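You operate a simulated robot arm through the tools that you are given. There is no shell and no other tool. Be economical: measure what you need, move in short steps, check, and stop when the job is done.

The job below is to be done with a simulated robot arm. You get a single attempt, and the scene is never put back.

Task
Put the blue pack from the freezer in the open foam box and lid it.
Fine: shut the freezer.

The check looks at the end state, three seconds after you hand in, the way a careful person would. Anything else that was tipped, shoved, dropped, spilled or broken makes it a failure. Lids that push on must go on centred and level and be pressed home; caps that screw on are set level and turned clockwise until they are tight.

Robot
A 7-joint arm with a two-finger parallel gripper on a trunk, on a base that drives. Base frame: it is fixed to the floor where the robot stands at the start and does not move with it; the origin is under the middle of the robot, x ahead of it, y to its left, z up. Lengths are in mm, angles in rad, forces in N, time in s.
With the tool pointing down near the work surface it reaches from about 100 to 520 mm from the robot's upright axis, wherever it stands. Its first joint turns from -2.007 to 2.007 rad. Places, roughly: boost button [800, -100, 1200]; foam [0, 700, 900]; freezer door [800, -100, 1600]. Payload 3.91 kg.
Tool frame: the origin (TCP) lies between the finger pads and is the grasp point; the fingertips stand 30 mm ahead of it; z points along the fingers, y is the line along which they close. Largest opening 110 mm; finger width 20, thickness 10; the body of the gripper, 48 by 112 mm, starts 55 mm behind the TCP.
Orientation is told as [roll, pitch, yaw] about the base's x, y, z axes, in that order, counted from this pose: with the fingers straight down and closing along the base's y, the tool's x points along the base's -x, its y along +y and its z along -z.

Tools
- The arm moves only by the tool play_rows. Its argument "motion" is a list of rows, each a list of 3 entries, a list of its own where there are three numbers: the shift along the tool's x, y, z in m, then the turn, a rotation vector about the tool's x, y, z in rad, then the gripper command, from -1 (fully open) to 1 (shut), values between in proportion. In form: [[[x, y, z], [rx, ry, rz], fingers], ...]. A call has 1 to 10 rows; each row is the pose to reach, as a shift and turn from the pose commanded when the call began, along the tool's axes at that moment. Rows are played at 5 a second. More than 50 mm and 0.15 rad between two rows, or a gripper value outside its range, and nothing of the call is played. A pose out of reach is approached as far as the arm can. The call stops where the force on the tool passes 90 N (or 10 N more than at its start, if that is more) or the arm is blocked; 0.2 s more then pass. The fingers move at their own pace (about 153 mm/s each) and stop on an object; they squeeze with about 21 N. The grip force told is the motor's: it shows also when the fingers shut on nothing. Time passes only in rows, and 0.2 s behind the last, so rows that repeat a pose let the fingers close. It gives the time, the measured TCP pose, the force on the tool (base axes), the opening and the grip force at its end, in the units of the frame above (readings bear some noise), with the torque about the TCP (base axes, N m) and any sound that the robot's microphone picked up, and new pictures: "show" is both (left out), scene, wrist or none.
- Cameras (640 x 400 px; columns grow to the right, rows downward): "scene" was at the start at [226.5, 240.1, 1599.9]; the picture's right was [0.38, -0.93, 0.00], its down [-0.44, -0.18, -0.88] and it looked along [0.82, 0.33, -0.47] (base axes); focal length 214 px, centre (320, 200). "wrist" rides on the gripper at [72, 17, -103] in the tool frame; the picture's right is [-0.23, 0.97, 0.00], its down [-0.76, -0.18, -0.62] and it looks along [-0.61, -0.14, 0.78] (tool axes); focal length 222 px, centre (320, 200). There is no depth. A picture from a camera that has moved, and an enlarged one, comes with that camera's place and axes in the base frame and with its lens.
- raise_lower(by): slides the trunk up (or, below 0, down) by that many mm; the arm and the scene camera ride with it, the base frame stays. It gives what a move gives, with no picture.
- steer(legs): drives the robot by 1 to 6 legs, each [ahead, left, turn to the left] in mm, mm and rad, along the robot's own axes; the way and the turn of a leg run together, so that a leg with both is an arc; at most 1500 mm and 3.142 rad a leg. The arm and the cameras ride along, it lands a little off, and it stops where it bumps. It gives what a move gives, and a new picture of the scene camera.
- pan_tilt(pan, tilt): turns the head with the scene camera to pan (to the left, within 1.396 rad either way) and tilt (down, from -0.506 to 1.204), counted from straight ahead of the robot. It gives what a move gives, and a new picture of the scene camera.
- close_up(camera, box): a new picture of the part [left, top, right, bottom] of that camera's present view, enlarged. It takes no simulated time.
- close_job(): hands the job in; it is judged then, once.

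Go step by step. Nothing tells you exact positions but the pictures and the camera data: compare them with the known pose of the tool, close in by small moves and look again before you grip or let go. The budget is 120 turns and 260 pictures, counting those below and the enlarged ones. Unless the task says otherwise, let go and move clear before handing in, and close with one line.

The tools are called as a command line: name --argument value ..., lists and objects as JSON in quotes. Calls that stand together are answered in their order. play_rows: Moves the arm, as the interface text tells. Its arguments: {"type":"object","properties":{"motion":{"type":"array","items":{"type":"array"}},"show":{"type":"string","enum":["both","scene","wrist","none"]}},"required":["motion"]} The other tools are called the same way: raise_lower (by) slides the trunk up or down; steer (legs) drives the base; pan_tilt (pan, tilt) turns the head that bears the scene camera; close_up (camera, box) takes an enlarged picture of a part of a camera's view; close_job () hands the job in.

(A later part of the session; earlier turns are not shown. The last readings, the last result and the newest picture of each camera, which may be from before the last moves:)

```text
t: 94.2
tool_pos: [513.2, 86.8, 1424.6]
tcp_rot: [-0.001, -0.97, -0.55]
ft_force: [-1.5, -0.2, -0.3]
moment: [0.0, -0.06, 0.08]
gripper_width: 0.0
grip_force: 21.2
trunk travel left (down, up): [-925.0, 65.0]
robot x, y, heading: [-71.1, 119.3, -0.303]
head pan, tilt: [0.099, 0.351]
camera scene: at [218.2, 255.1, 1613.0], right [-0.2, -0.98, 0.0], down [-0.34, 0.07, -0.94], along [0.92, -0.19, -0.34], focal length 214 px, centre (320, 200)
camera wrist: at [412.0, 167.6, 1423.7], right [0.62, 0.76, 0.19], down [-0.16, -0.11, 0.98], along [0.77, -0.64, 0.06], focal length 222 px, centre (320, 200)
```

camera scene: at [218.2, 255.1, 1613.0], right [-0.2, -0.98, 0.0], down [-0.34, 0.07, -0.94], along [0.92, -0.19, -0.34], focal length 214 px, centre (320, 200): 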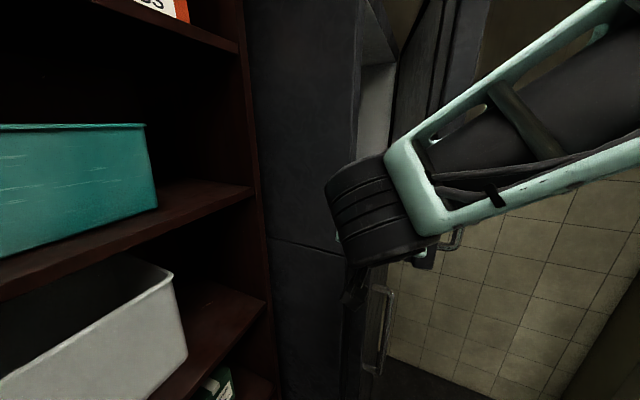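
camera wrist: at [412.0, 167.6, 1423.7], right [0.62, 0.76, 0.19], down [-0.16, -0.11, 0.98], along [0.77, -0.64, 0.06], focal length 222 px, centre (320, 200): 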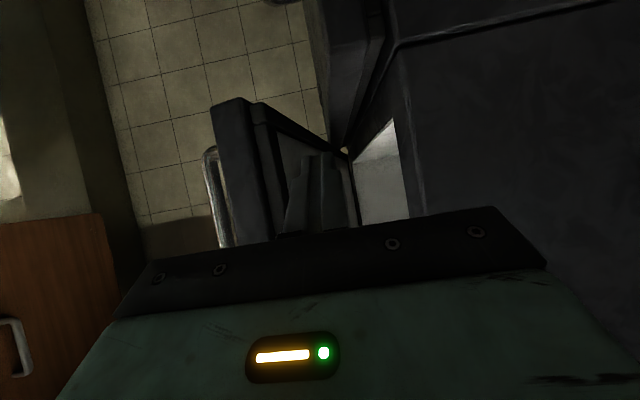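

steer --legs '[[112, -26, 0]]'

play_rows --motion '[[[0, 0, 0], [0, 0, 0], 1]]' --show "wrist"

```text
t: 95.4
tool_pos: [610.5, 26.7, 1424.8]
tcp_rot: [-0.003, -0.967, -0.551]
ft_force: [-0.8, -0.9, 0.2]
moment: [0.03, 0.0, -0.02]
gripper_width: 0.3
grip_force: 20.5
trunk travel left (down, up): [-925.0, 65.0]
robot x, y, heading: [35.1, 59.1, -0.307]
head pan, tilt: [0.099, 0.351]
camera scene: at [316.8, 196.5, 1612.9], right [-0.21, -0.98, 0.0], down [-0.34, 0.07, -0.94], along [0.92, -0.19, -0.34], focal length 214 px, centre (320, 200)
```

scene: 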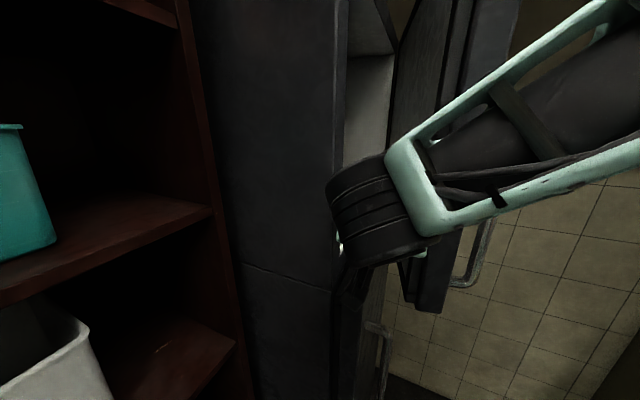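

```text
t: 95.8
tool_pos: [610.3, 27.0, 1425.6]
tcp_rot: [-0.001, -0.967, -0.551]
ft_force: [-0.2, 0.4, 1.0]
moment: [0.08, 0.01, 0.03]
gripper_width: 0.1
grip_force: 21.0
trunk travel left (down, up): [-925.0, 65.0]
robot x, y, heading: [29.0, 63.2, -0.304]
head pan, tilt: [0.099, 0.351]
camera wrist: at [510.2, 107.6, 1423.6], right [0.62, 0.76, 0.19], down [-0.16, -0.11, 0.98], along [0.77, -0.64, 0.06], focal length 222 px, centre (320, 200)
```

wrist: 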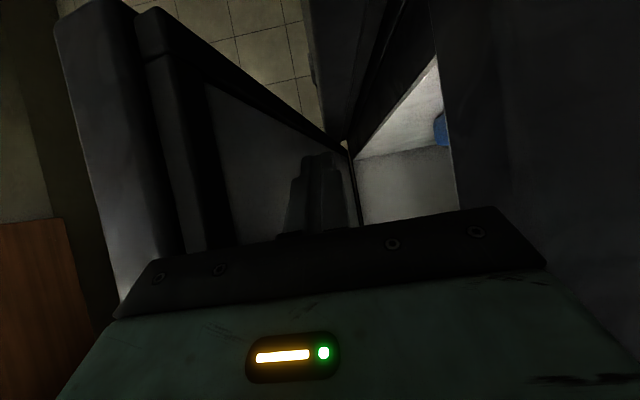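

The fingers are inside the wedge behind the door. I drive sideways and ahead to swing the door open.

steer --legs '[[25, -150, 0]]'

play_rows --motion '[[[0, 0, 0], [0, 0, 0], 1]]' --show "wrist"

```text
t: 97.2
tool_pos: [589.5, -121.5, 1423.9]
tcp_rot: [-0.004, -0.969, -0.552]
ft_force: [-0.2, 0.4, -0.6]
moment: [-0.01, 0.01, 0.01]
gripper_width: 0.1
grip_force: 21.0
trunk travel left (down, up): [-925.0, 65.0]
robot x, y, heading: [5.3, -89.1, -0.306]
head pan, tilt: [0.099, 0.351]
camera scene: at [297.0, 48.1, 1612.8], right [-0.21, -0.98, 0.0], down [-0.34, 0.07, -0.94], along [0.92, -0.19, -0.34], focal length 214 px, centre (320, 200)
```

scene: 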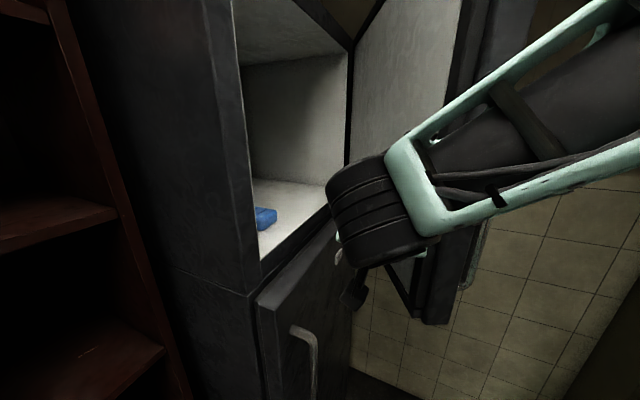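

```text
t: 97.6
tool_pos: [589.7, -122.9, 1425.7]
tcp_rot: [-0.001, -0.97, -0.554]
ft_force: [1.1, -0.8, -0.9]
moment: [0.0, 0.0, 0.01]
gripper_width: 0.0
grip_force: 20.9
trunk travel left (down, up): [-925.0, 65.0]
robot x, y, heading: [10.4, -89.9, -0.306]
head pan, tilt: [0.099, 0.351]
camera wrist: at [489.9, -41.2, 1423.6], right [0.62, 0.76, 0.19], down [-0.16, -0.11, 0.98], along [0.77, -0.64, 0.06], focal length 222 px, centre (320, 200)
```

wrist: 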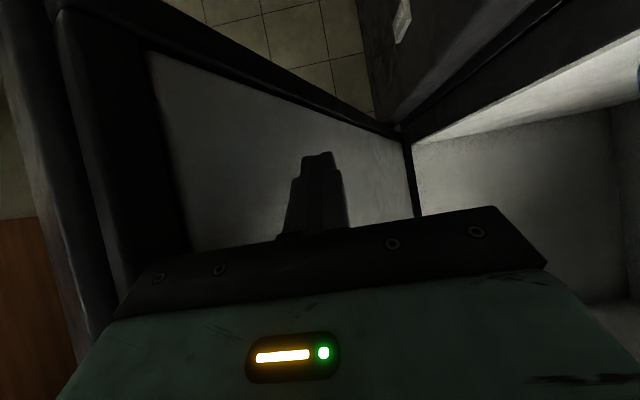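

steer --legs '[[140, -50, 0]]'

play_rows --motion '[[[0, 0, 0], [0, 0, 0], 1]]' --show "wrist"

```text
t: 98.9
tool_pos: [708.0, -211.7, 1424.2]
tcp_rot: [-0.001, -0.968, -0.553]
ft_force: [0.1, 0.0, 0.6]
moment: [0.0, -0.03, 0.01]
gripper_width: 0.0
grip_force: 20.5
trunk travel left (down, up): [-925.0, 65.0]
robot x, y, heading: [127.0, -177.7, -0.305]
head pan, tilt: [0.099, 0.351]
camera scene: at [415.7, -41.3, 1612.9], right [-0.21, -0.98, 0.0], down [-0.34, 0.07, -0.94], along [0.92, -0.19, -0.34], focal length 214 px, centre (320, 200)
```

scene: 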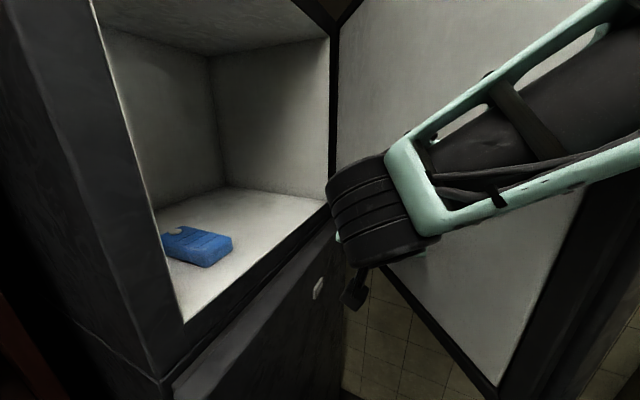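

```text
t: 99.3
tool_pos: [710.0, -212.2, 1424.7]
tcp_rot: [-0.001, -0.968, -0.553]
ft_force: [0.3, -0.1, -0.3]
moment: [0.02, -0.01, -0.01]
gripper_width: 0.0
grip_force: 20.4
trunk travel left (down, up): [-925.0, 65.0]
robot x, y, heading: [130.7, -177.8, -0.306]
head pan, tilt: [0.099, 0.351]
camera wrist: at [609.1, -130.4, 1423.6], right [0.62, 0.76, 0.19], down [-0.16, -0.11, 0.98], along [0.77, -0.64, 0.06], focal length 222 px, centre (320, 200)
```

wrist: 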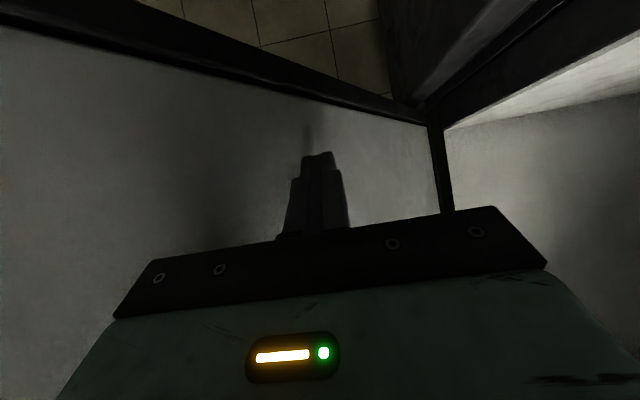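

The door is about 32° open (it's about 750 mm wide), pack at about (807,110,1395). I need the door wider; I check the elbow clearance to the cupboard on the right first.

pan_tilt --pan -0.9 --tilt 0.1

```text
t: 100.6
tool_pos: [711.3, -211.2, 1424.5]
tcp_rot: [-0.002, -0.969, -0.552]
ft_force: [0.8, 1.0, -0.5]
moment: [0.01, 0.01, 0.04]
gripper_width: 0.0
grip_force: 20.9
trunk travel left (down, up): [-925.0, 65.0]
robot x, y, heading: [129.5, -176.3, -0.304]
head pan, tilt: [-0.901, 0.099]
camera scene: at [357.7, -108.3, 1636.3], right [-0.93, -0.36, 0.0], down [-0.04, 0.09, -0.99], along [0.35, -0.93, -0.1], focal length 214 px, centre (320, 200)
```

scene: 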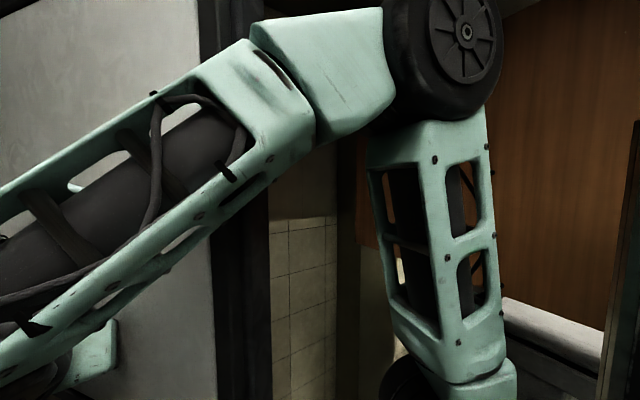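

Elbow clearance is fine. I sweep the tool to the right with the arm to push the door wider.

play_rows --motion '[[[-0.002, -0.035, 0.003], [0, 0, 0], 1], [[-0.004, -0.07, 0.006], [0, 0, 0], 1], [[-0.007, -0.105, 0.01], [0, 0, 0], 1], [[-0.01, -0.14, 0.015], [0, 0, 0], 1], [[-0.014, -0.175, 0.02], [0, 0, 0], 1], [[-0.019, -0.21, 0.027], [0, 0, 0], 1], [[-0.025, -0.245, 0.036], [0, 0, 0], 1], [[-0.032, -0.28, 0.046], [0, 0, 0], 1]]' --show "wrist"

pan_tilt --pan 0.0 --tilt 0.4

```text
t: 102.4
tool_pos: [651.5, -468.5, 1423.3]
tcp_rot: [0.0, -0.967, -0.552]
ft_force: [-0.7, -0.5, 0.3]
moment: [0.01, 0.01, 0.02]
gripper_width: 0.0
grip_force: 20.8
out of reach, approached as far as the arm can: row 6, 7, 8
trunk travel left (down, up): [-925.0, 65.0]
robot x, y, heading: [127.5, -177.7, -0.31]
head pan, tilt: [-0.901, 0.099]
camera wrist: at [551.3, -387.3, 1422.6], right [0.62, 0.76, 0.19], down [-0.16, -0.11, 0.98], along [0.77, -0.64, 0.05], focal length 222 px, centre (320, 200)
```

wrist: 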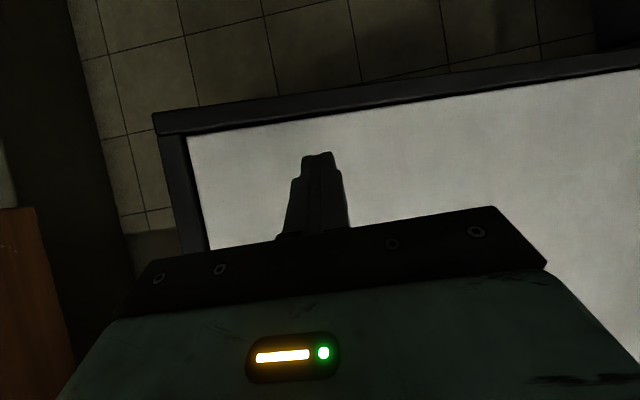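

```text
t: 103.6
tool_pos: [651.3, -467.4, 1423.6]
tcp_rot: [-0.004, -0.967, -0.555]
ft_force: [0.6, -0.5, -0.6]
moment: [0.03, 0.01, -0.01]
gripper_width: 0.0
grip_force: 21.3
trunk travel left (down, up): [-925.0, 65.0]
robot x, y, heading: [129.4, -178.6, -0.307]
head pan, tilt: [0.0, 0.4]
camera scene: at [413.2, -50.4, 1608.4], right [-0.3, -0.95, 0.0], down [-0.37, 0.12, -0.92], along [0.88, -0.28, -0.39], focal length 214 px, centre (320, 200)
```

scene: 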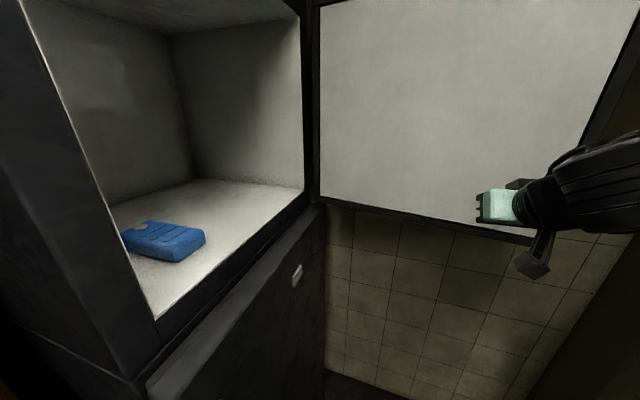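

The door is now wide open. I tuck the arm (tool-down, closer in) before repositioning the robot to face the freezer.

play_rows --motion '[[[0.002, 0.008, -0.033], [0, 0.121, 0], 1], [[0.004, 0.016, -0.066], [0, 0.242, 0], 1], [[0.006, 0.024, -0.099], [0, 0.363, 0], 1], [[0.008, 0.032, -0.132], [0, 0.484, 0], 1], [[0.01, 0.041, -0.166], [0, 0.605, 0], 1], [[0.012, 0.049, -0.199], [0, 0.726, 0], 1], [[0.015, 0.057, -0.232], [0, 0.847, 0], 1], [[0.017, 0.065, -0.265], [0, 0.967, 0], 1]]' --show "scene"

```text
t: 105.4
tool_pos: [547.0, -279.9, 1545.4]
tcp_rot: [0.002, -0.002, -0.553]
ft_force: [-1.7, -0.8, 1.1]
moment: [0.01, -0.1, 0.02]
gripper_width: 0.1
grip_force: 20.6
out of reach, approached as far as the arm can: row 1, 2, 3, 4, 5, 6, 7, 8
trunk travel left (down, up): [-925.0, 65.0]
robot x, y, heading: [128.9, -170.8, -0.304]
head pan, tilt: [0.0, 0.4]
camera scene: at [410.7, -51.1, 1608.9], right [-0.3, -0.95, 0.0], down [-0.37, 0.12, -0.92], along [0.88, -0.28, -0.39], focal length 214 px, centre (320, 200)
```

scene: 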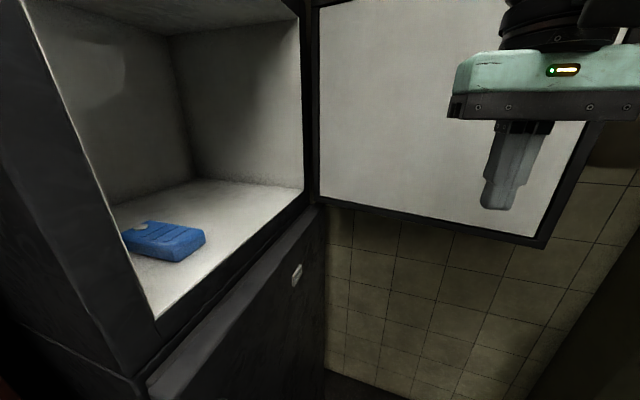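

steer --legs '[[137, -38, 0], [0, 0, 1.25]]'

```text
t: 109.8
tool_pos: [483.3, 112.5, 1544.6]
tcp_rot: [-0.003, 0.001, 0.688]
ft_force: [0.0, 0.4, -0.6]
moment: [0.02, 0.01, -0.02]
gripper_width: 0.1
grip_force: 21.2
trunk travel left (down, up): [-925.0, 65.0]
robot x, y, heading: [247.1, -250.7, 0.933]
head pan, tilt: [0.0, 0.4]
camera scene: at [223.1, 58.5, 1608.4], right [0.8, -0.59, 0.0], down [-0.23, -0.31, -0.92], along [0.55, 0.74, -0.39], focal length 214 px, centre (320, 200)
```

scene: 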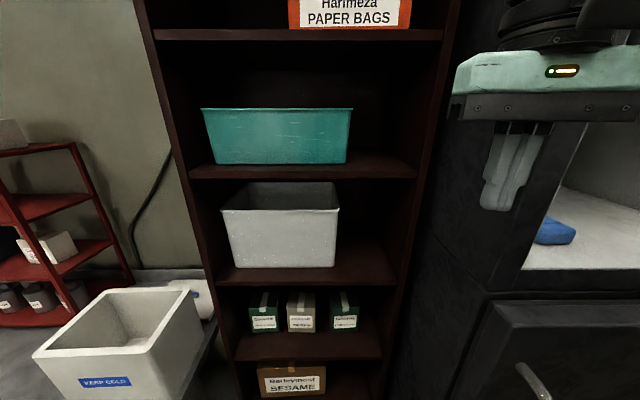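

steer --legs '[[24, -215, 0]]'

pan_tilt --pan -0.4 --tilt 0.45

```text
t: 111.5
tool_pos: [662.7, 8.9, 1544.7]
tcp_rot: [-0.001, 0.0, 0.692]
ft_force: [-1.1, 0.8, -0.3]
moment: [-0.01, -0.05, 0.01]
gripper_width: 0.2
grip_force: 20.9
trunk travel left (down, up): [-925.0, 65.0]
robot x, y, heading: [428.5, -356.0, 0.938]
head pan, tilt: [0.0, 0.4]
camera scene: at [404.2, -46.1, 1608.3], right [0.81, -0.59, 0.0], down [-0.23, -0.31, -0.92], along [0.54, 0.74, -0.39], focal length 214 px, centre (320, 200)
```

scene: 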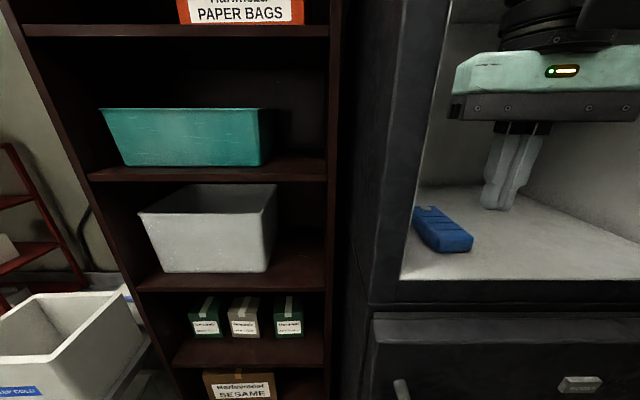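

```text
t: 112.3
tool_pos: [663.2, 8.1, 1545.0]
tcp_rot: [-0.002, -0.002, 0.693]
ft_force: [0.3, -0.1, -0.1]
moment: [0.02, 0.02, -0.02]
gripper_width: 0.0
grip_force: 20.7
trunk travel left (down, up): [-925.0, 65.0]
robot x, y, heading: [430.4, -354.7, 0.94]
head pan, tilt: [-0.4, 0.45]
camera scene: at [428.6, -73.7, 1603.7], right [0.51, -0.86, 0.0], down [-0.37, -0.22, -0.9], along [0.77, 0.46, -0.44], focal length 214 px, centre (320, 200)
```

scene: 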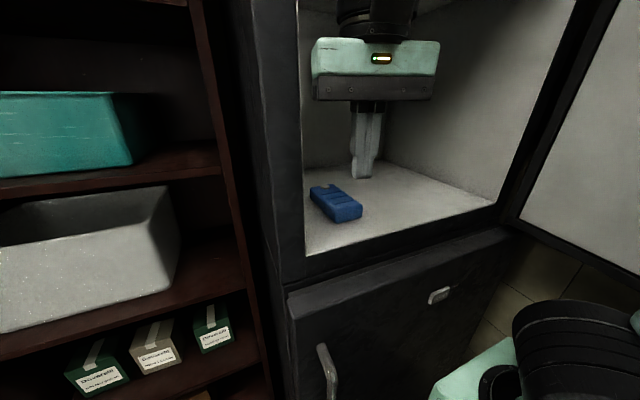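

The pack's centre is about (820,115), top z about 1397, aligned with the freezer (long side front-to-back, width about 65 mm). I align the tool with it, open, and then drive in.

play_rows --motion '[[[-0.009, -0.025, 0], [0, 0, -0.116], -1], [[-0.019, -0.05, 0], [0, 0, -0.233], -1], [[-0.028, -0.076, 0], [0, 0, -0.35], -1]]' --show "none"

steer --legs '[[75, 0, 0]]'

play_rows --motion '[[[0, 0, 0], [0, 0, 0], -1]]' --show "wrist"

```text
t: 113.1
tool_pos: [752.2, -7.8, 1501.6]
tcp_rot: [-0.001, -0.001, 1.02]
ft_force: [0.2, 0.9, -0.2]
moment: [0.0, -0.02, 0.01]
gripper_width: 110.1
grip_force: 0.1
out of reach, approached as far as the arm can: row 1, 2, 3
trunk travel left (down, up): [-925.0, 65.0]
robot x, y, heading: [431.9, -357.2, 0.943]
head pan, tilt: [-0.4, 0.45]
```

```text
t: 114.2
tool_pos: [798.4, 52.7, 1502.3]
tcp_rot: [-0.002, -0.001, 1.021]
ft_force: [-0.4, 0.2, 0.3]
moment: [0.03, 0.0, 0.0]
gripper_width: 109.8
grip_force: 0.0
trunk travel left (down, up): [-925.0, 65.0]
robot x, y, heading: [473.8, -294.3, 0.94]
head pan, tilt: [-0.4, 0.45]
camera scene: at [472.7, -13.1, 1603.7], right [0.51, -0.86, 0.0], down [-0.37, -0.22, -0.9], along [0.77, 0.46, -0.43], focal length 214 px, centre (320, 200)
```

scene: 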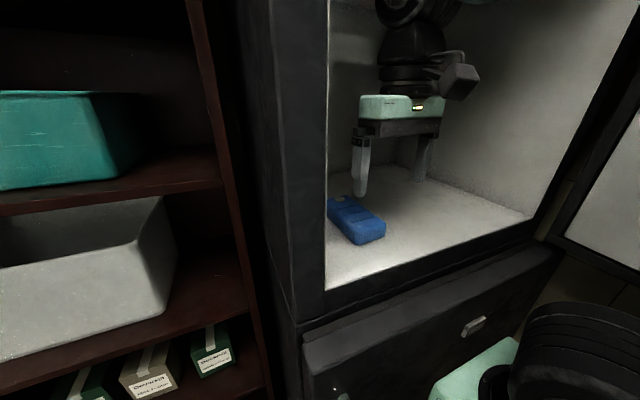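

```text
t: 114.6
tool_pos: [797.8, 52.7, 1501.9]
tcp_rot: [-0.002, 0.001, 1.021]
ft_force: [1.0, 0.1, 0.4]
moment: [0.04, 0.0, 0.0]
gripper_width: 110.1
grip_force: 0.1
trunk travel left (down, up): [-925.0, 65.0]
robot x, y, heading: [477.1, -300.5, 0.945]
head pan, tilt: [-0.4, 0.45]
camera wrist: at [743.8, 0.2, 1604.9], right [-0.71, 0.7, 0.0], down [0.55, 0.56, 0.62], along [0.44, 0.44, -0.78], focal length 222 px, centre (320, 200)
```

wrist: 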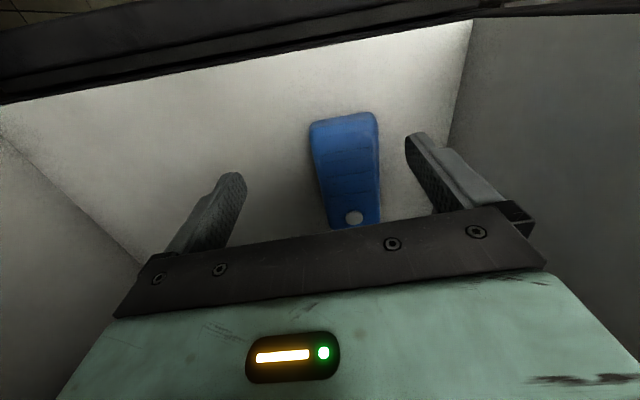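

play_rows --motion '[[[-0.027, 0.009, 0.02], [0, 0, 0.035], -1], [[-0.053, 0.0185, 0.04], [0, 0, 0.07], -1], [[-0.053, 0.0185, 0.06], [0, 0, 0.07], -1]]' --show "wrist"

```text
t: 115.4
tool_pos: [811.0, 107.8, 1441.5]
tcp_rot: [-0.001, -0.001, 0.949]
ft_force: [0.3, -0.8, 0.6]
moment: [-0.05, 0.03, 0.01]
gripper_width: 110.1
grip_force: 0.1
trunk travel left (down, up): [-925.0, 65.0]
robot x, y, heading: [475.8, -292.5, 0.942]
head pan, tilt: [-0.4, 0.45]
camera wrist: at [751.7, 60.4, 1545.6], right [-0.66, 0.75, 0.0], down [0.59, 0.52, 0.62], along [0.47, 0.41, -0.78], focal length 222 px, centre (320, 200)
```

wrist: 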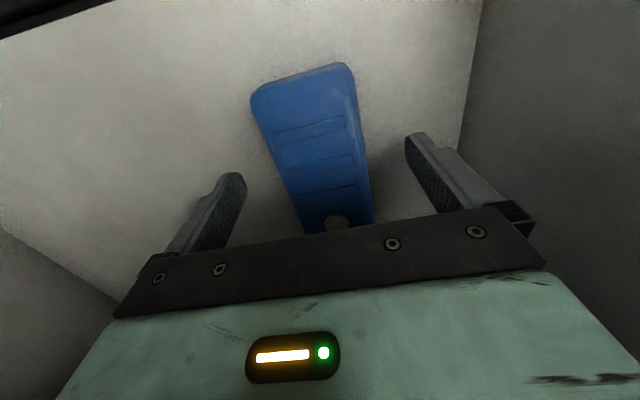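

play_rows --motion '[[[-0.004, 0, 0.012], [0, 0, 0], -1], [[-0.006, 0, 0.024], [0, 0, 0], -1], [[-0.008, 0, 0.033], [0, 0, 0], -1]]' --show "both"

```text
t: 116.2
tool_pos: [815.6, 113.9, 1409.0]
tcp_rot: [-0.003, 0.001, 0.952]
ft_force: [-0.2, -0.8, 0.4]
moment: [0.0, 0.01, 0.02]
gripper_width: 110.2
grip_force: 0.1
trunk travel left (down, up): [-925.0, 65.0]
robot x, y, heading: [478.9, -296.8, 0.941]
head pan, tilt: [-0.4, 0.45]
camera scene: at [472.9, -12.8, 1603.7], right [0.51, -0.86, 0.0], down [-0.37, -0.22, -0.9], along [0.77, 0.46, -0.44], focal length 214 px, centre (320, 200)
camera wrist: at [757.8, 65.3, 1512.5], right [-0.66, 0.75, 0.0], down [0.59, 0.52, 0.62], along [0.47, 0.41, -0.78], focal length 222 px, centre (320, 200)
```

scene: 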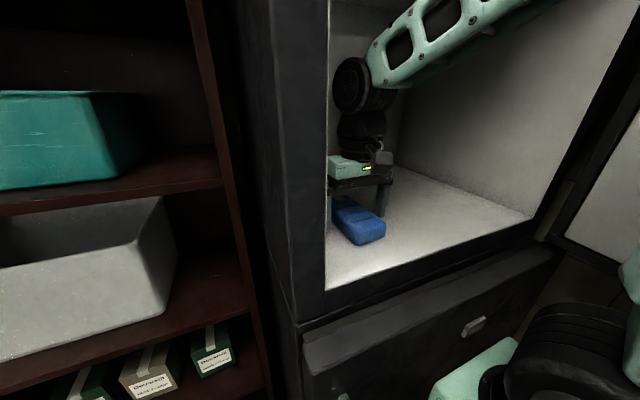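
wrist: 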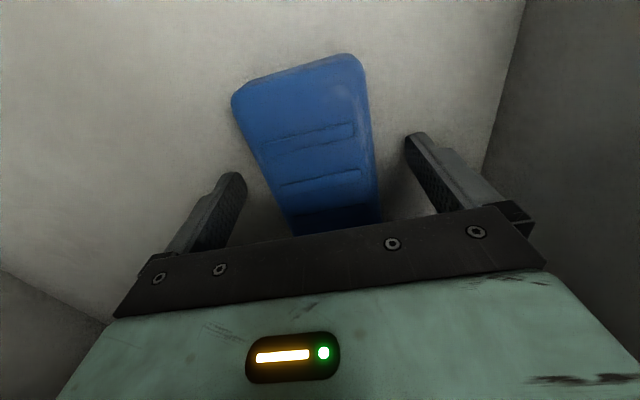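

play_rows --motion '[[[0, 0, 0.005], [0, 0, 0], -1], [[0, 0, 0.005], [0, 0, 0], -1]]' --show "none"

```text
t: 116.8
tool_pos: [815.9, 114.2, 1404.4]
tcp_rot: [-0.001, 0.001, 0.952]
ft_force: [0.2, 0.6, 0.2]
moment: [-0.02, -0.01, -0.04]
gripper_width: 109.9
grip_force: 0.0
trunk travel left (down, up): [-925.0, 65.0]
robot x, y, heading: [477.3, -302.2, 0.939]
head pan, tilt: [-0.4, 0.45]
```

play_rows --motion '[[[0, 0, 0], [0, 0, 0], 1], [[0, 0, 0], [0, 0, 0], 1], [[0, 0, 0], [0, 0, 0], 1], [[0, 0, 0], [0, 0, 0], 1]]' --show "wrist"

```text
t: 117.8
tool_pos: [816.1, 112.9, 1404.4]
tcp_rot: [-0.002, 0.0, 0.951]
ft_force: [0.7, -0.4, 0.5]
moment: [0.1, 0.07, 0.04]
gripper_width: 68.1
grip_force: 21.0
trunk travel left (down, up): [-925.0, 65.0]
robot x, y, heading: [473.0, -295.0, 0.939]
head pan, tilt: [-0.4, 0.45]
camera wrist: at [758.0, 65.3, 1507.6], right [-0.66, 0.75, 0.0], down [0.59, 0.52, 0.62], along [0.47, 0.41, -0.78], focal length 222 px, centre (320, 200)
```

wrist: 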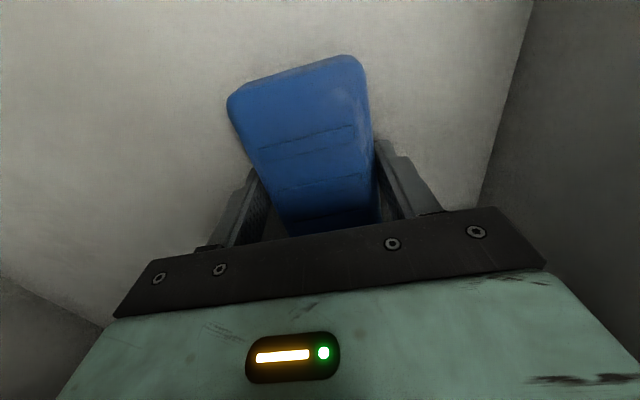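

The pack is held at 68 mm. I lift it.

play_rows --motion '[[[0, 0, -0.02], [0, 0, 0], 1], [[0, 0, -0.05], [0, 0, 0], 1], [[0.01, 0, -0.08], [0, 0, 0], 1], [[0.03, 0, -0.1], [0, 0, 0], 1]]' --show "both"

```text
t: 118.8
tool_pos: [796.4, 87.6, 1502.4]
tcp_rot: [-0.002, 0.002, 0.951]
ft_force: [0.5, 0.8, -2.8]
moment: [-0.06, 0.05, -0.01]
gripper_width: 68.1
grip_force: 21.3
trunk travel left (down, up): [-925.0, 65.0]
robot x, y, heading: [475.8, -297.0, 0.938]
head pan, tilt: [-0.4, 0.45]
camera scene: at [473.3, -12.3, 1603.6], right [0.51, -0.86, 0.0], down [-0.37, -0.22, -0.9], along [0.77, 0.46, -0.44], focal length 214 px, centre (320, 200)
camera wrist: at [739.7, 39.7, 1605.9], right [-0.66, 0.75, 0.0], down [0.59, 0.52, 0.62], along [0.47, 0.41, -0.78], focal length 222 px, centre (320, 200)
```

scene: 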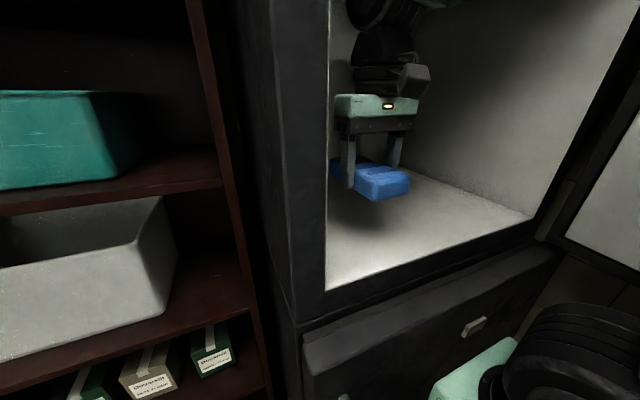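
wrist: 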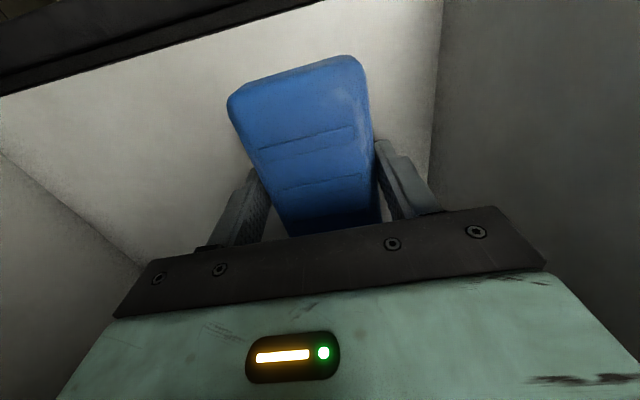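

Lifted cleanly. I pull the arm in and back the robot out of the freezer opening.

play_rows --motion '[[[0.025, 0, -0.01], [0, 0, 0], 1], [[0.05, 0, -0.02], [0, 0, 0], 1], [[0.07, 0, -0.03], [0, 0, 0], 1]]' --show "none"

steer --legs '[[-95, -8, 0]]'

```text
t: 119.6
tool_pos: [777.7, 59.8, 1513.8]
tcp_rot: [-0.002, -0.001, 0.95]
ft_force: [0.4, 1.3, -3.3]
moment: [-0.04, 0.03, -0.05]
gripper_width: 68.3
grip_force: 20.9
out of reach, approached as far as the arm can: row 2, 3
trunk travel left (down, up): [-925.0, 65.0]
robot x, y, heading: [476.5, -295.8, 0.938]
head pan, tilt: [-0.4, 0.45]
```

```text
t: 120.7
tool_pos: [728.1, -21.2, 1514.9]
tcp_rot: [-0.002, -0.001, 0.949]
ft_force: [0.5, 0.9, -3.3]
moment: [-0.05, 0.04, -0.01]
gripper_width: 68.1
grip_force: 21.3
trunk travel left (down, up): [-925.0, 65.0]
robot x, y, heading: [425.3, -372.0, 0.936]
head pan, tilt: [-0.4, 0.45]
camera scene: at [424.2, -93.7, 1603.6], right [0.51, -0.86, 0.0], down [-0.37, -0.22, -0.9], along [0.77, 0.46, -0.44], focal length 214 px, centre (320, 200)
```

scene: 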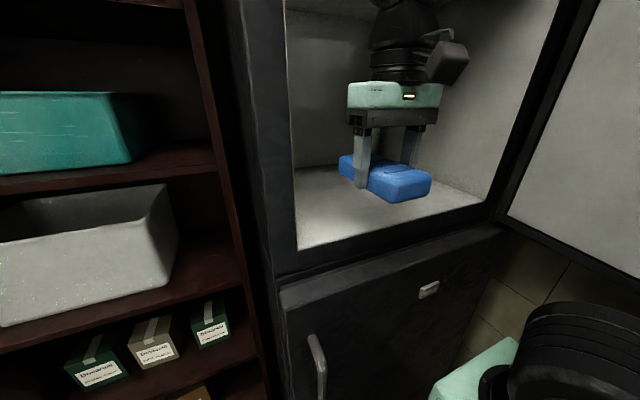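

The pack's far end still overlaps the freezer wall depth, so I turn it sideways and back up slightly more before moving left.

play_rows --motion '[[[0, 0, 0], [0, 0, 0.148], 1], [[0, 0, 0], [0, 0, 0.296], 1], [[0, 0, 0], [0, 0, 0.444], 1], [[0, 0, 0], [0, 0, 0.592], 1], [[0, 0, 0], [0, 0, 0.74], 1], [[0, 0, 0], [0, 0, 0.888], 1], [[0, 0, 0], [0, 0, 1.036], 1], [[0, 0, 0], [0, 0, 1.184], 1], [[0, 0, 0], [0, 0, 1.332], 1], [[0, 0, 0], [0, 0, 1.48], 1]]' --show "none"

steer --legs '[[-25, 0, 0]]'

```text
t: 122.9
tool_pos: [728.0, -21.7, 1513.6]
tcp_rot: [0.001, -0.002, -0.534]
ft_force: [0.3, 0.0, -3.4]
moment: [0.01, 0.01, -0.01]
gripper_width: 68.0
grip_force: 21.1
trunk travel left (down, up): [-925.0, 65.0]
robot x, y, heading: [424.6, -377.4, 0.94]
head pan, tilt: [-0.4, 0.45]
```

```text
t: 123.7
tool_pos: [713.8, -40.6, 1515.2]
tcp_rot: [-0.002, -0.002, -0.53]
ft_force: [-0.2, 0.7, -1.9]
moment: [0.02, 0.04, 0.0]
gripper_width: 68.2
grip_force: 20.5
trunk travel left (down, up): [-925.0, 65.0]
robot x, y, heading: [412.6, -396.7, 0.937]
head pan, tilt: [-0.4, 0.45]
camera scene: at [409.1, -114.2, 1603.6], right [0.51, -0.86, 0.0], down [-0.37, -0.22, -0.9], along [0.77, 0.46, -0.44], focal length 214 px, centre (320, 200)
```

scene: 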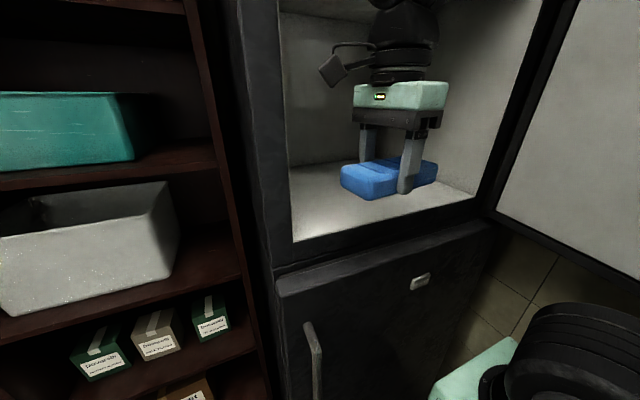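

steer --legs '[[-58, 556, 0]]'

pan_tilt --pan 0.5 --tilt 0.6

```text
t: 126.9
tool_pos: [227.7, 241.6, 1514.5]
tcp_rot: [0.0, -0.002, -0.527]
ft_force: [0.3, -0.2, -3.8]
moment: [-0.01, 0.02, 0.03]
gripper_width: 67.7
grip_force: 20.8
trunk travel left (down, up): [-925.0, 65.0]
robot x, y, heading: [-76.5, -116.0, 0.945]
head pan, tilt: [-0.4, 0.45]
camera scene: at [-76.8, 167.7, 1603.7], right [0.52, -0.86, 0.0], down [-0.37, -0.23, -0.9], along [0.77, 0.47, -0.44], focal length 214 px, centre (320, 200)
```

scene: 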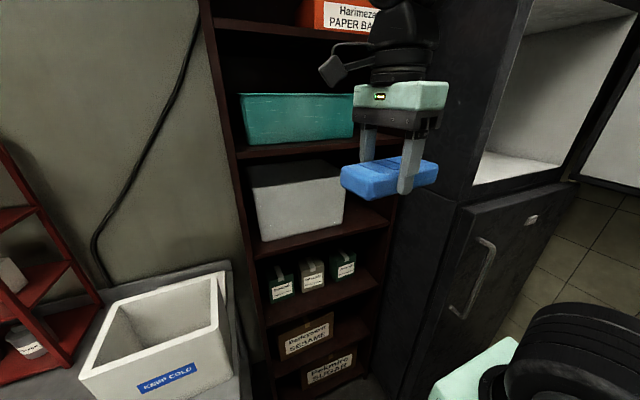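

```text
t: 128.1
tool_pos: [226.8, 241.9, 1514.4]
tcp_rot: [0.0, -0.003, -0.528]
ft_force: [-0.3, -0.1, -1.9]
moment: [0.04, 0.06, -0.01]
gripper_width: 67.8
grip_force: 20.6
trunk travel left (down, up): [-925.0, 65.0]
robot x, y, heading: [-71.6, -118.4, 0.944]
head pan, tilt: [0.499, 0.6]
camera scene: at [-144.2, 207.9, 1590.1], right [0.99, -0.13, 0.0], down [-0.07, -0.56, -0.83], along [0.11, 0.82, -0.56], focal length 214 px, centre (320, 200)
```

scene: 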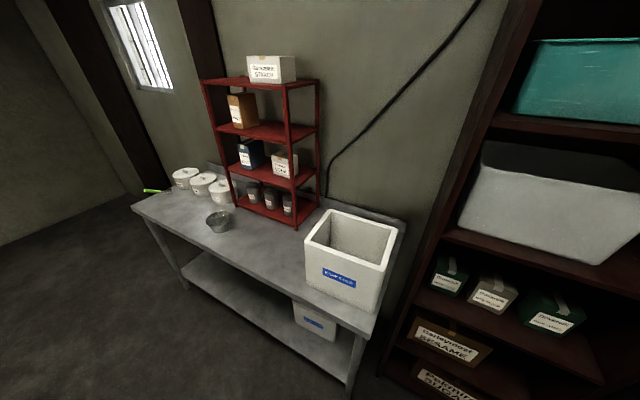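

I can see the foam box on the steel table (rim centre about (77,824), z about 980). I drive in front of it.

steer --legs '[[0, 350, 0], [190, 10, 0.096]]'

pan_tilt --pan -0.3 --tilt 0.75

```text
t: 131.6
tool_pos: [0.4, 641.2, 1514.6]
tcp_rot: [-0.001, -0.002, -0.437]
ft_force: [0.0, -0.6, -3.0]
moment: [-0.02, 0.05, -0.02]
gripper_width: 68.1
grip_force: 21.0
trunk travel left (down, up): [-925.0, 65.0]
robot x, y, heading: [-265.7, 254.9, 1.033]
head pan, tilt: [0.499, 0.6]
camera scene: at [-366.5, 573.1, 1590.2], right [1.0, -0.04, 0.0], down [-0.02, -0.56, -0.83], along [0.03, 0.82, -0.56], focal length 214 px, centre (320, 200)
```

scene: 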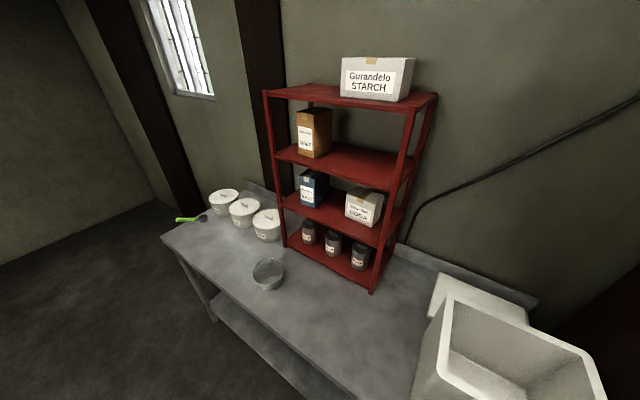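

```text
t: 132.7
tool_pos: [1.4, 639.7, 1513.7]
tcp_rot: [0.001, -0.002, -0.437]
ft_force: [-0.1, 1.3, -2.9]
moment: [-0.02, 0.05, 0.0]
gripper_width: 68.0
grip_force: 21.1
trunk travel left (down, up): [-925.0, 65.0]
robot x, y, heading: [-267.4, 257.4, 1.034]
head pan, tilt: [-0.3, 0.75]
camera scene: at [-308.2, 540.6, 1577.2], right [0.67, -0.74, 0.0], down [-0.51, -0.46, -0.73], along [0.54, 0.49, -0.68], focal length 214 px, centre (320, 200)
```

scene: 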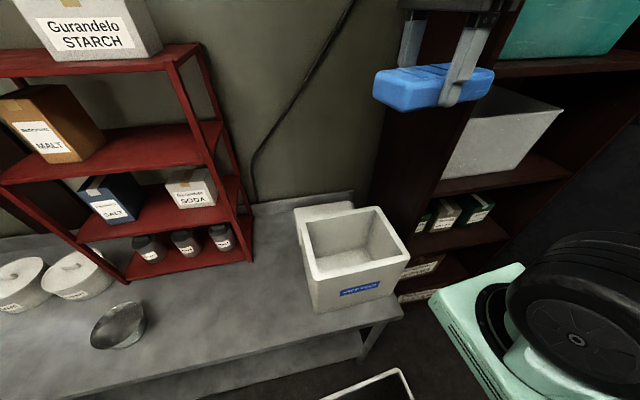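

Now I have good geometry: box rim z≈1070, outer 250×200, centre about (44,731). I lower the trunk and move a bit closer.

raise_lower --by -320

steer --legs '[[45, 0, 0]]'

close_up --camera "scene" --box '[200, 100, 520, 300]'

```text
t: 135.9
tool_pos: [1.7, 640.1, 1194.1]
tcp_rot: [-0.001, -0.003, -0.436]
ft_force: [0.8, -0.2, -3.5]
moment: [-0.01, 0.02, 0.0]
gripper_width: 67.7
grip_force: 20.7
trunk travel left (down, up): [-605.0, 385.0]
robot x, y, heading: [-266.9, 259.4, 1.035]
head pan, tilt: [-0.3, 0.75]
```

```text
t: 136.8
tool_pos: [23.2, 680.7, 1194.6]
tcp_rot: [0.001, -0.001, -0.433]
ft_force: [1.4, -0.5, -2.3]
moment: [-0.01, 0.03, -0.01]
gripper_width: 67.9
grip_force: 21.0
trunk travel left (down, up): [-605.0, 385.0]
robot x, y, heading: [-241.9, 296.4, 1.036]
head pan, tilt: [-0.3, 0.75]
camera scene: at [-285.0, 580.0, 1257.2], right [0.67, -0.74, 0.0], down [-0.51, -0.46, -0.73], along [0.54, 0.49, -0.68], focal length 214 px, centre (320, 200)
```

scene: 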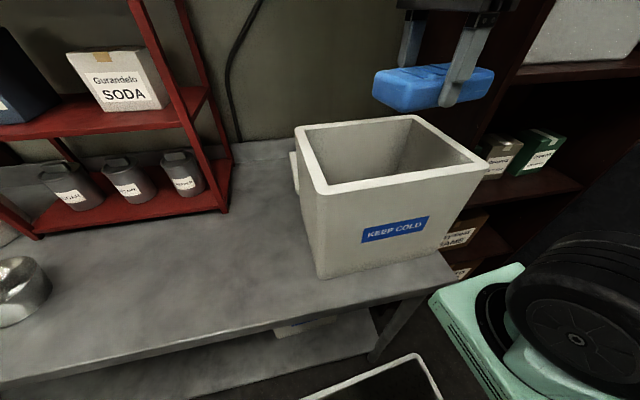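

```text
2.00 times, centred on (360, 200) of scene
camera zoom: at [-285.0, 580.0, 1257.2], right [0.67, -0.74, 0.0], down [-0.51, -0.46, -0.73], along [0.54, 0.49, -0.68], focal length 429 px, centre (240, 200)
```

zoom: 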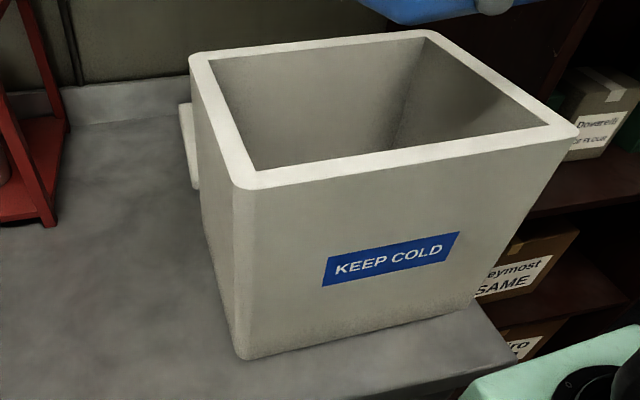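

play_rows --motion '[[[-0.003, 0.03, 0], [0, 0, 0.06], 1], [[-0.006, 0.059, 0], [0, 0, 0.117], 1], [[-0.006, 0.059, 0.03], [0, 0, 0.117], 1]]' --show "both"

```text
t: 137.6
tool_pos: [53.6, 730.9, 1163.8]
tcp_rot: [-0.002, -0.002, -0.552]
ft_force: [0.0, -0.3, -3.0]
moment: [0.03, 0.04, 0.03]
gripper_width: 68.0
grip_force: 21.2
trunk travel left (down, up): [-605.0, 385.0]
robot x, y, heading: [-243.6, 296.5, 1.029]
head pan, tilt: [-0.3, 0.75]
camera scene: at [-285.0, 579.8, 1257.3], right [0.67, -0.74, 0.0], down [-0.51, -0.46, -0.73], along [0.54, 0.49, -0.68], focal length 214 px, centre (320, 200)
camera wrist: at [-0.9, 784.7, 1266.3], right [0.7, 0.71, 0.0], down [0.55, -0.55, 0.62], along [0.44, -0.44, -0.78], focal length 222 px, centre (320, 200)
```

scene: 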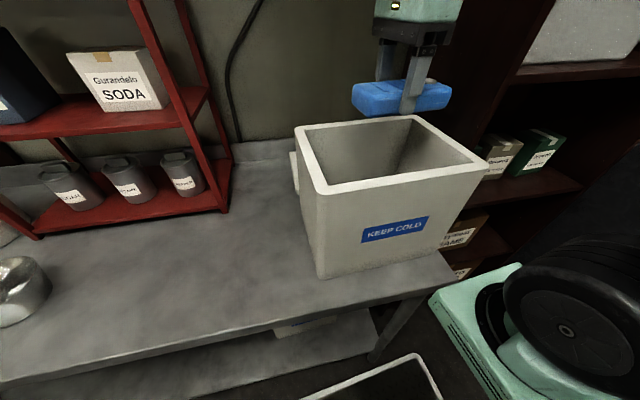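
wrist: 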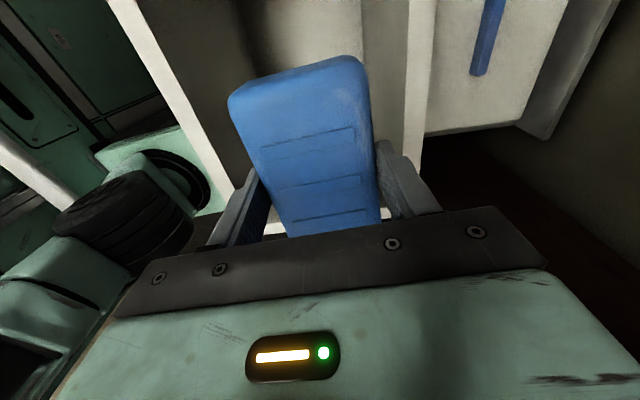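

Pack is above the box opening; the lid with a blue handle lies behind the box. I lower the pack into the box.

play_rows --motion '[[[0, -0.005, 0.045], [0, 0, 0], 1], [[0, -0.006, 0.09], [0, 0, 0], 1], [[0, -0.006, 0.135], [0, 0, 0], 1], [[0, -0.006, 0.18], [0, 0, 0], 1], [[0, -0.006, 0.22], [0, 0, 0], 1], [[0, -0.006, 0.25], [0, 0, 0], 1]]' --show "both"

```text
t: 139.0
tool_pos: [50.1, 727.7, 916.5]
tcp_rot: [0.0, -0.002, -0.551]
ft_force: [0.3, -0.2, -2.9]
moment: [0.06, 0.02, 0.0]
gripper_width: 68.1
grip_force: 21.1
trunk travel left (down, up): [-605.0, 385.0]
robot x, y, heading: [-242.8, 295.2, 1.036]
head pan, tilt: [-0.3, 0.75]
camera scene: at [-285.1, 579.7, 1257.3], right [0.67, -0.74, 0.0], down [-0.51, -0.46, -0.73], along [0.54, 0.49, -0.68], focal length 214 px, centre (320, 200)
camera wrist: at [-4.7, 781.1, 1019.7], right [0.7, 0.71, 0.0], down [0.55, -0.55, 0.62], along [0.44, -0.44, -0.78], focal length 222 px, centre (320, 200)
```

scene: 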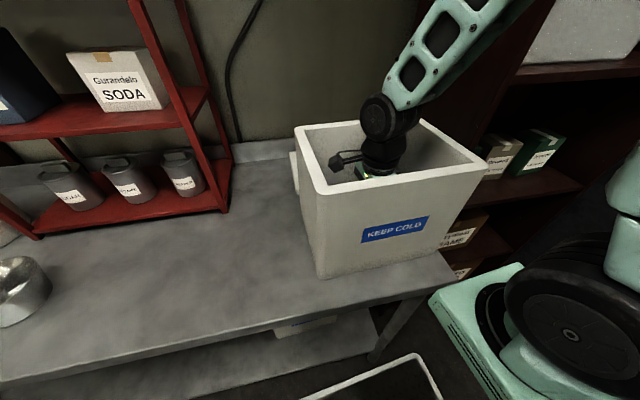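
wrist: 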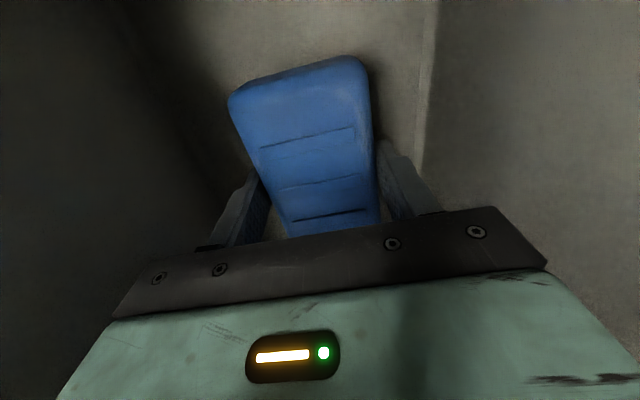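

play_rows --motion '[[[0, -0.004, 0.015], [0, 0, 0], 1], [[0, -0.004, 0.03], [0, 0, 0], 1], [[0, -0.004, 0.04], [0, 0, 0], 1]]' --show "wrist"

```text
t: 139.7
tool_pos: [48.4, 723.3, 889.6]
tcp_rot: [0.007, 0.001, -0.551]
ft_force: [-5.4, -15.2, 72.2]
moment: [-2.95, 1.51, 0.06]
gripper_width: 67.8
grip_force: 21.5
trunk travel left (down, up): [-605.0, 385.0]
robot x, y, heading: [-244.5, 293.2, 1.034]
head pan, tilt: [-0.3, 0.75]
stopped in row 3: the force on the tool passed its limit (the readings are from after the stop); the commanded pose is now the measured one
camera wrist: at [-6.8, 775.2, 993.4], right [0.7, 0.71, 0.01], down [0.55, -0.56, 0.62], along [0.45, -0.43, -0.78], focal length 222 px, centre (320, 200)
```

wrist: 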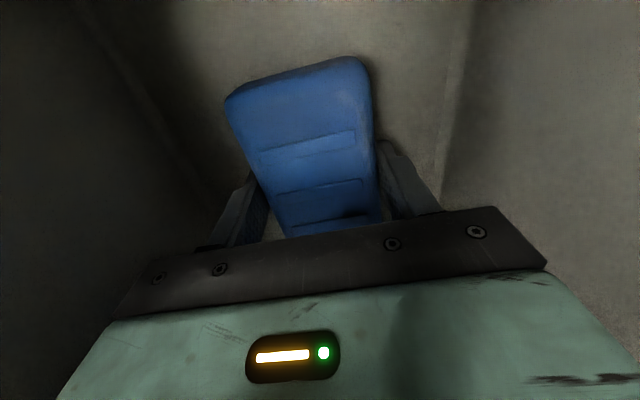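

The fingertips have reached the box floor. I ease up a few mm and open slightly to release.

play_rows --motion '[[[0, 0.003, -0.005], [0, 0, 0], 1], [[0, 0.003, -0.005], [0, 0, 0], -0.5], [[0, 0.003, -0.005], [0, 0, 0], -0.5], [[0, 0.003, -0.01], [0, 0, 0], -0.5]]' --show "wrist"

```text
t: 140.7
tool_pos: [51.4, 726.5, 895.8]
tcp_rot: [0.007, 0.0, -0.551]
ft_force: [0.5, -0.1, -0.2]
moment: [-0.01, 0.03, -0.01]
gripper_width: 82.3
grip_force: 0.1
trunk travel left (down, up): [-605.0, 385.0]
robot x, y, heading: [-243.0, 298.4, 1.04]
head pan, tilt: [-0.3, 0.75]
camera wrist: at [-4.1, 779.4, 999.1], right [0.7, 0.71, 0.01], down [0.55, -0.55, 0.62], along [0.44, -0.43, -0.78], focal length 222 px, centre (320, 200)
```

wrist: 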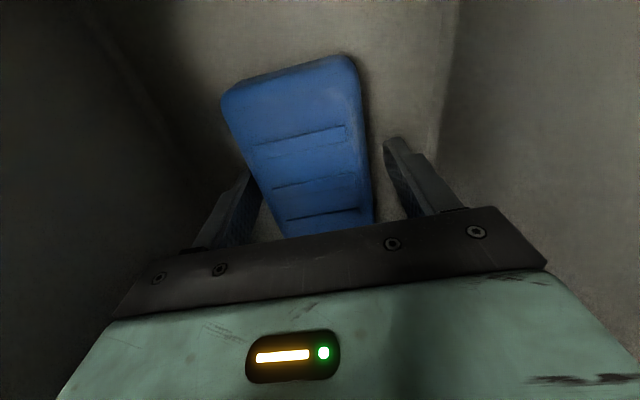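

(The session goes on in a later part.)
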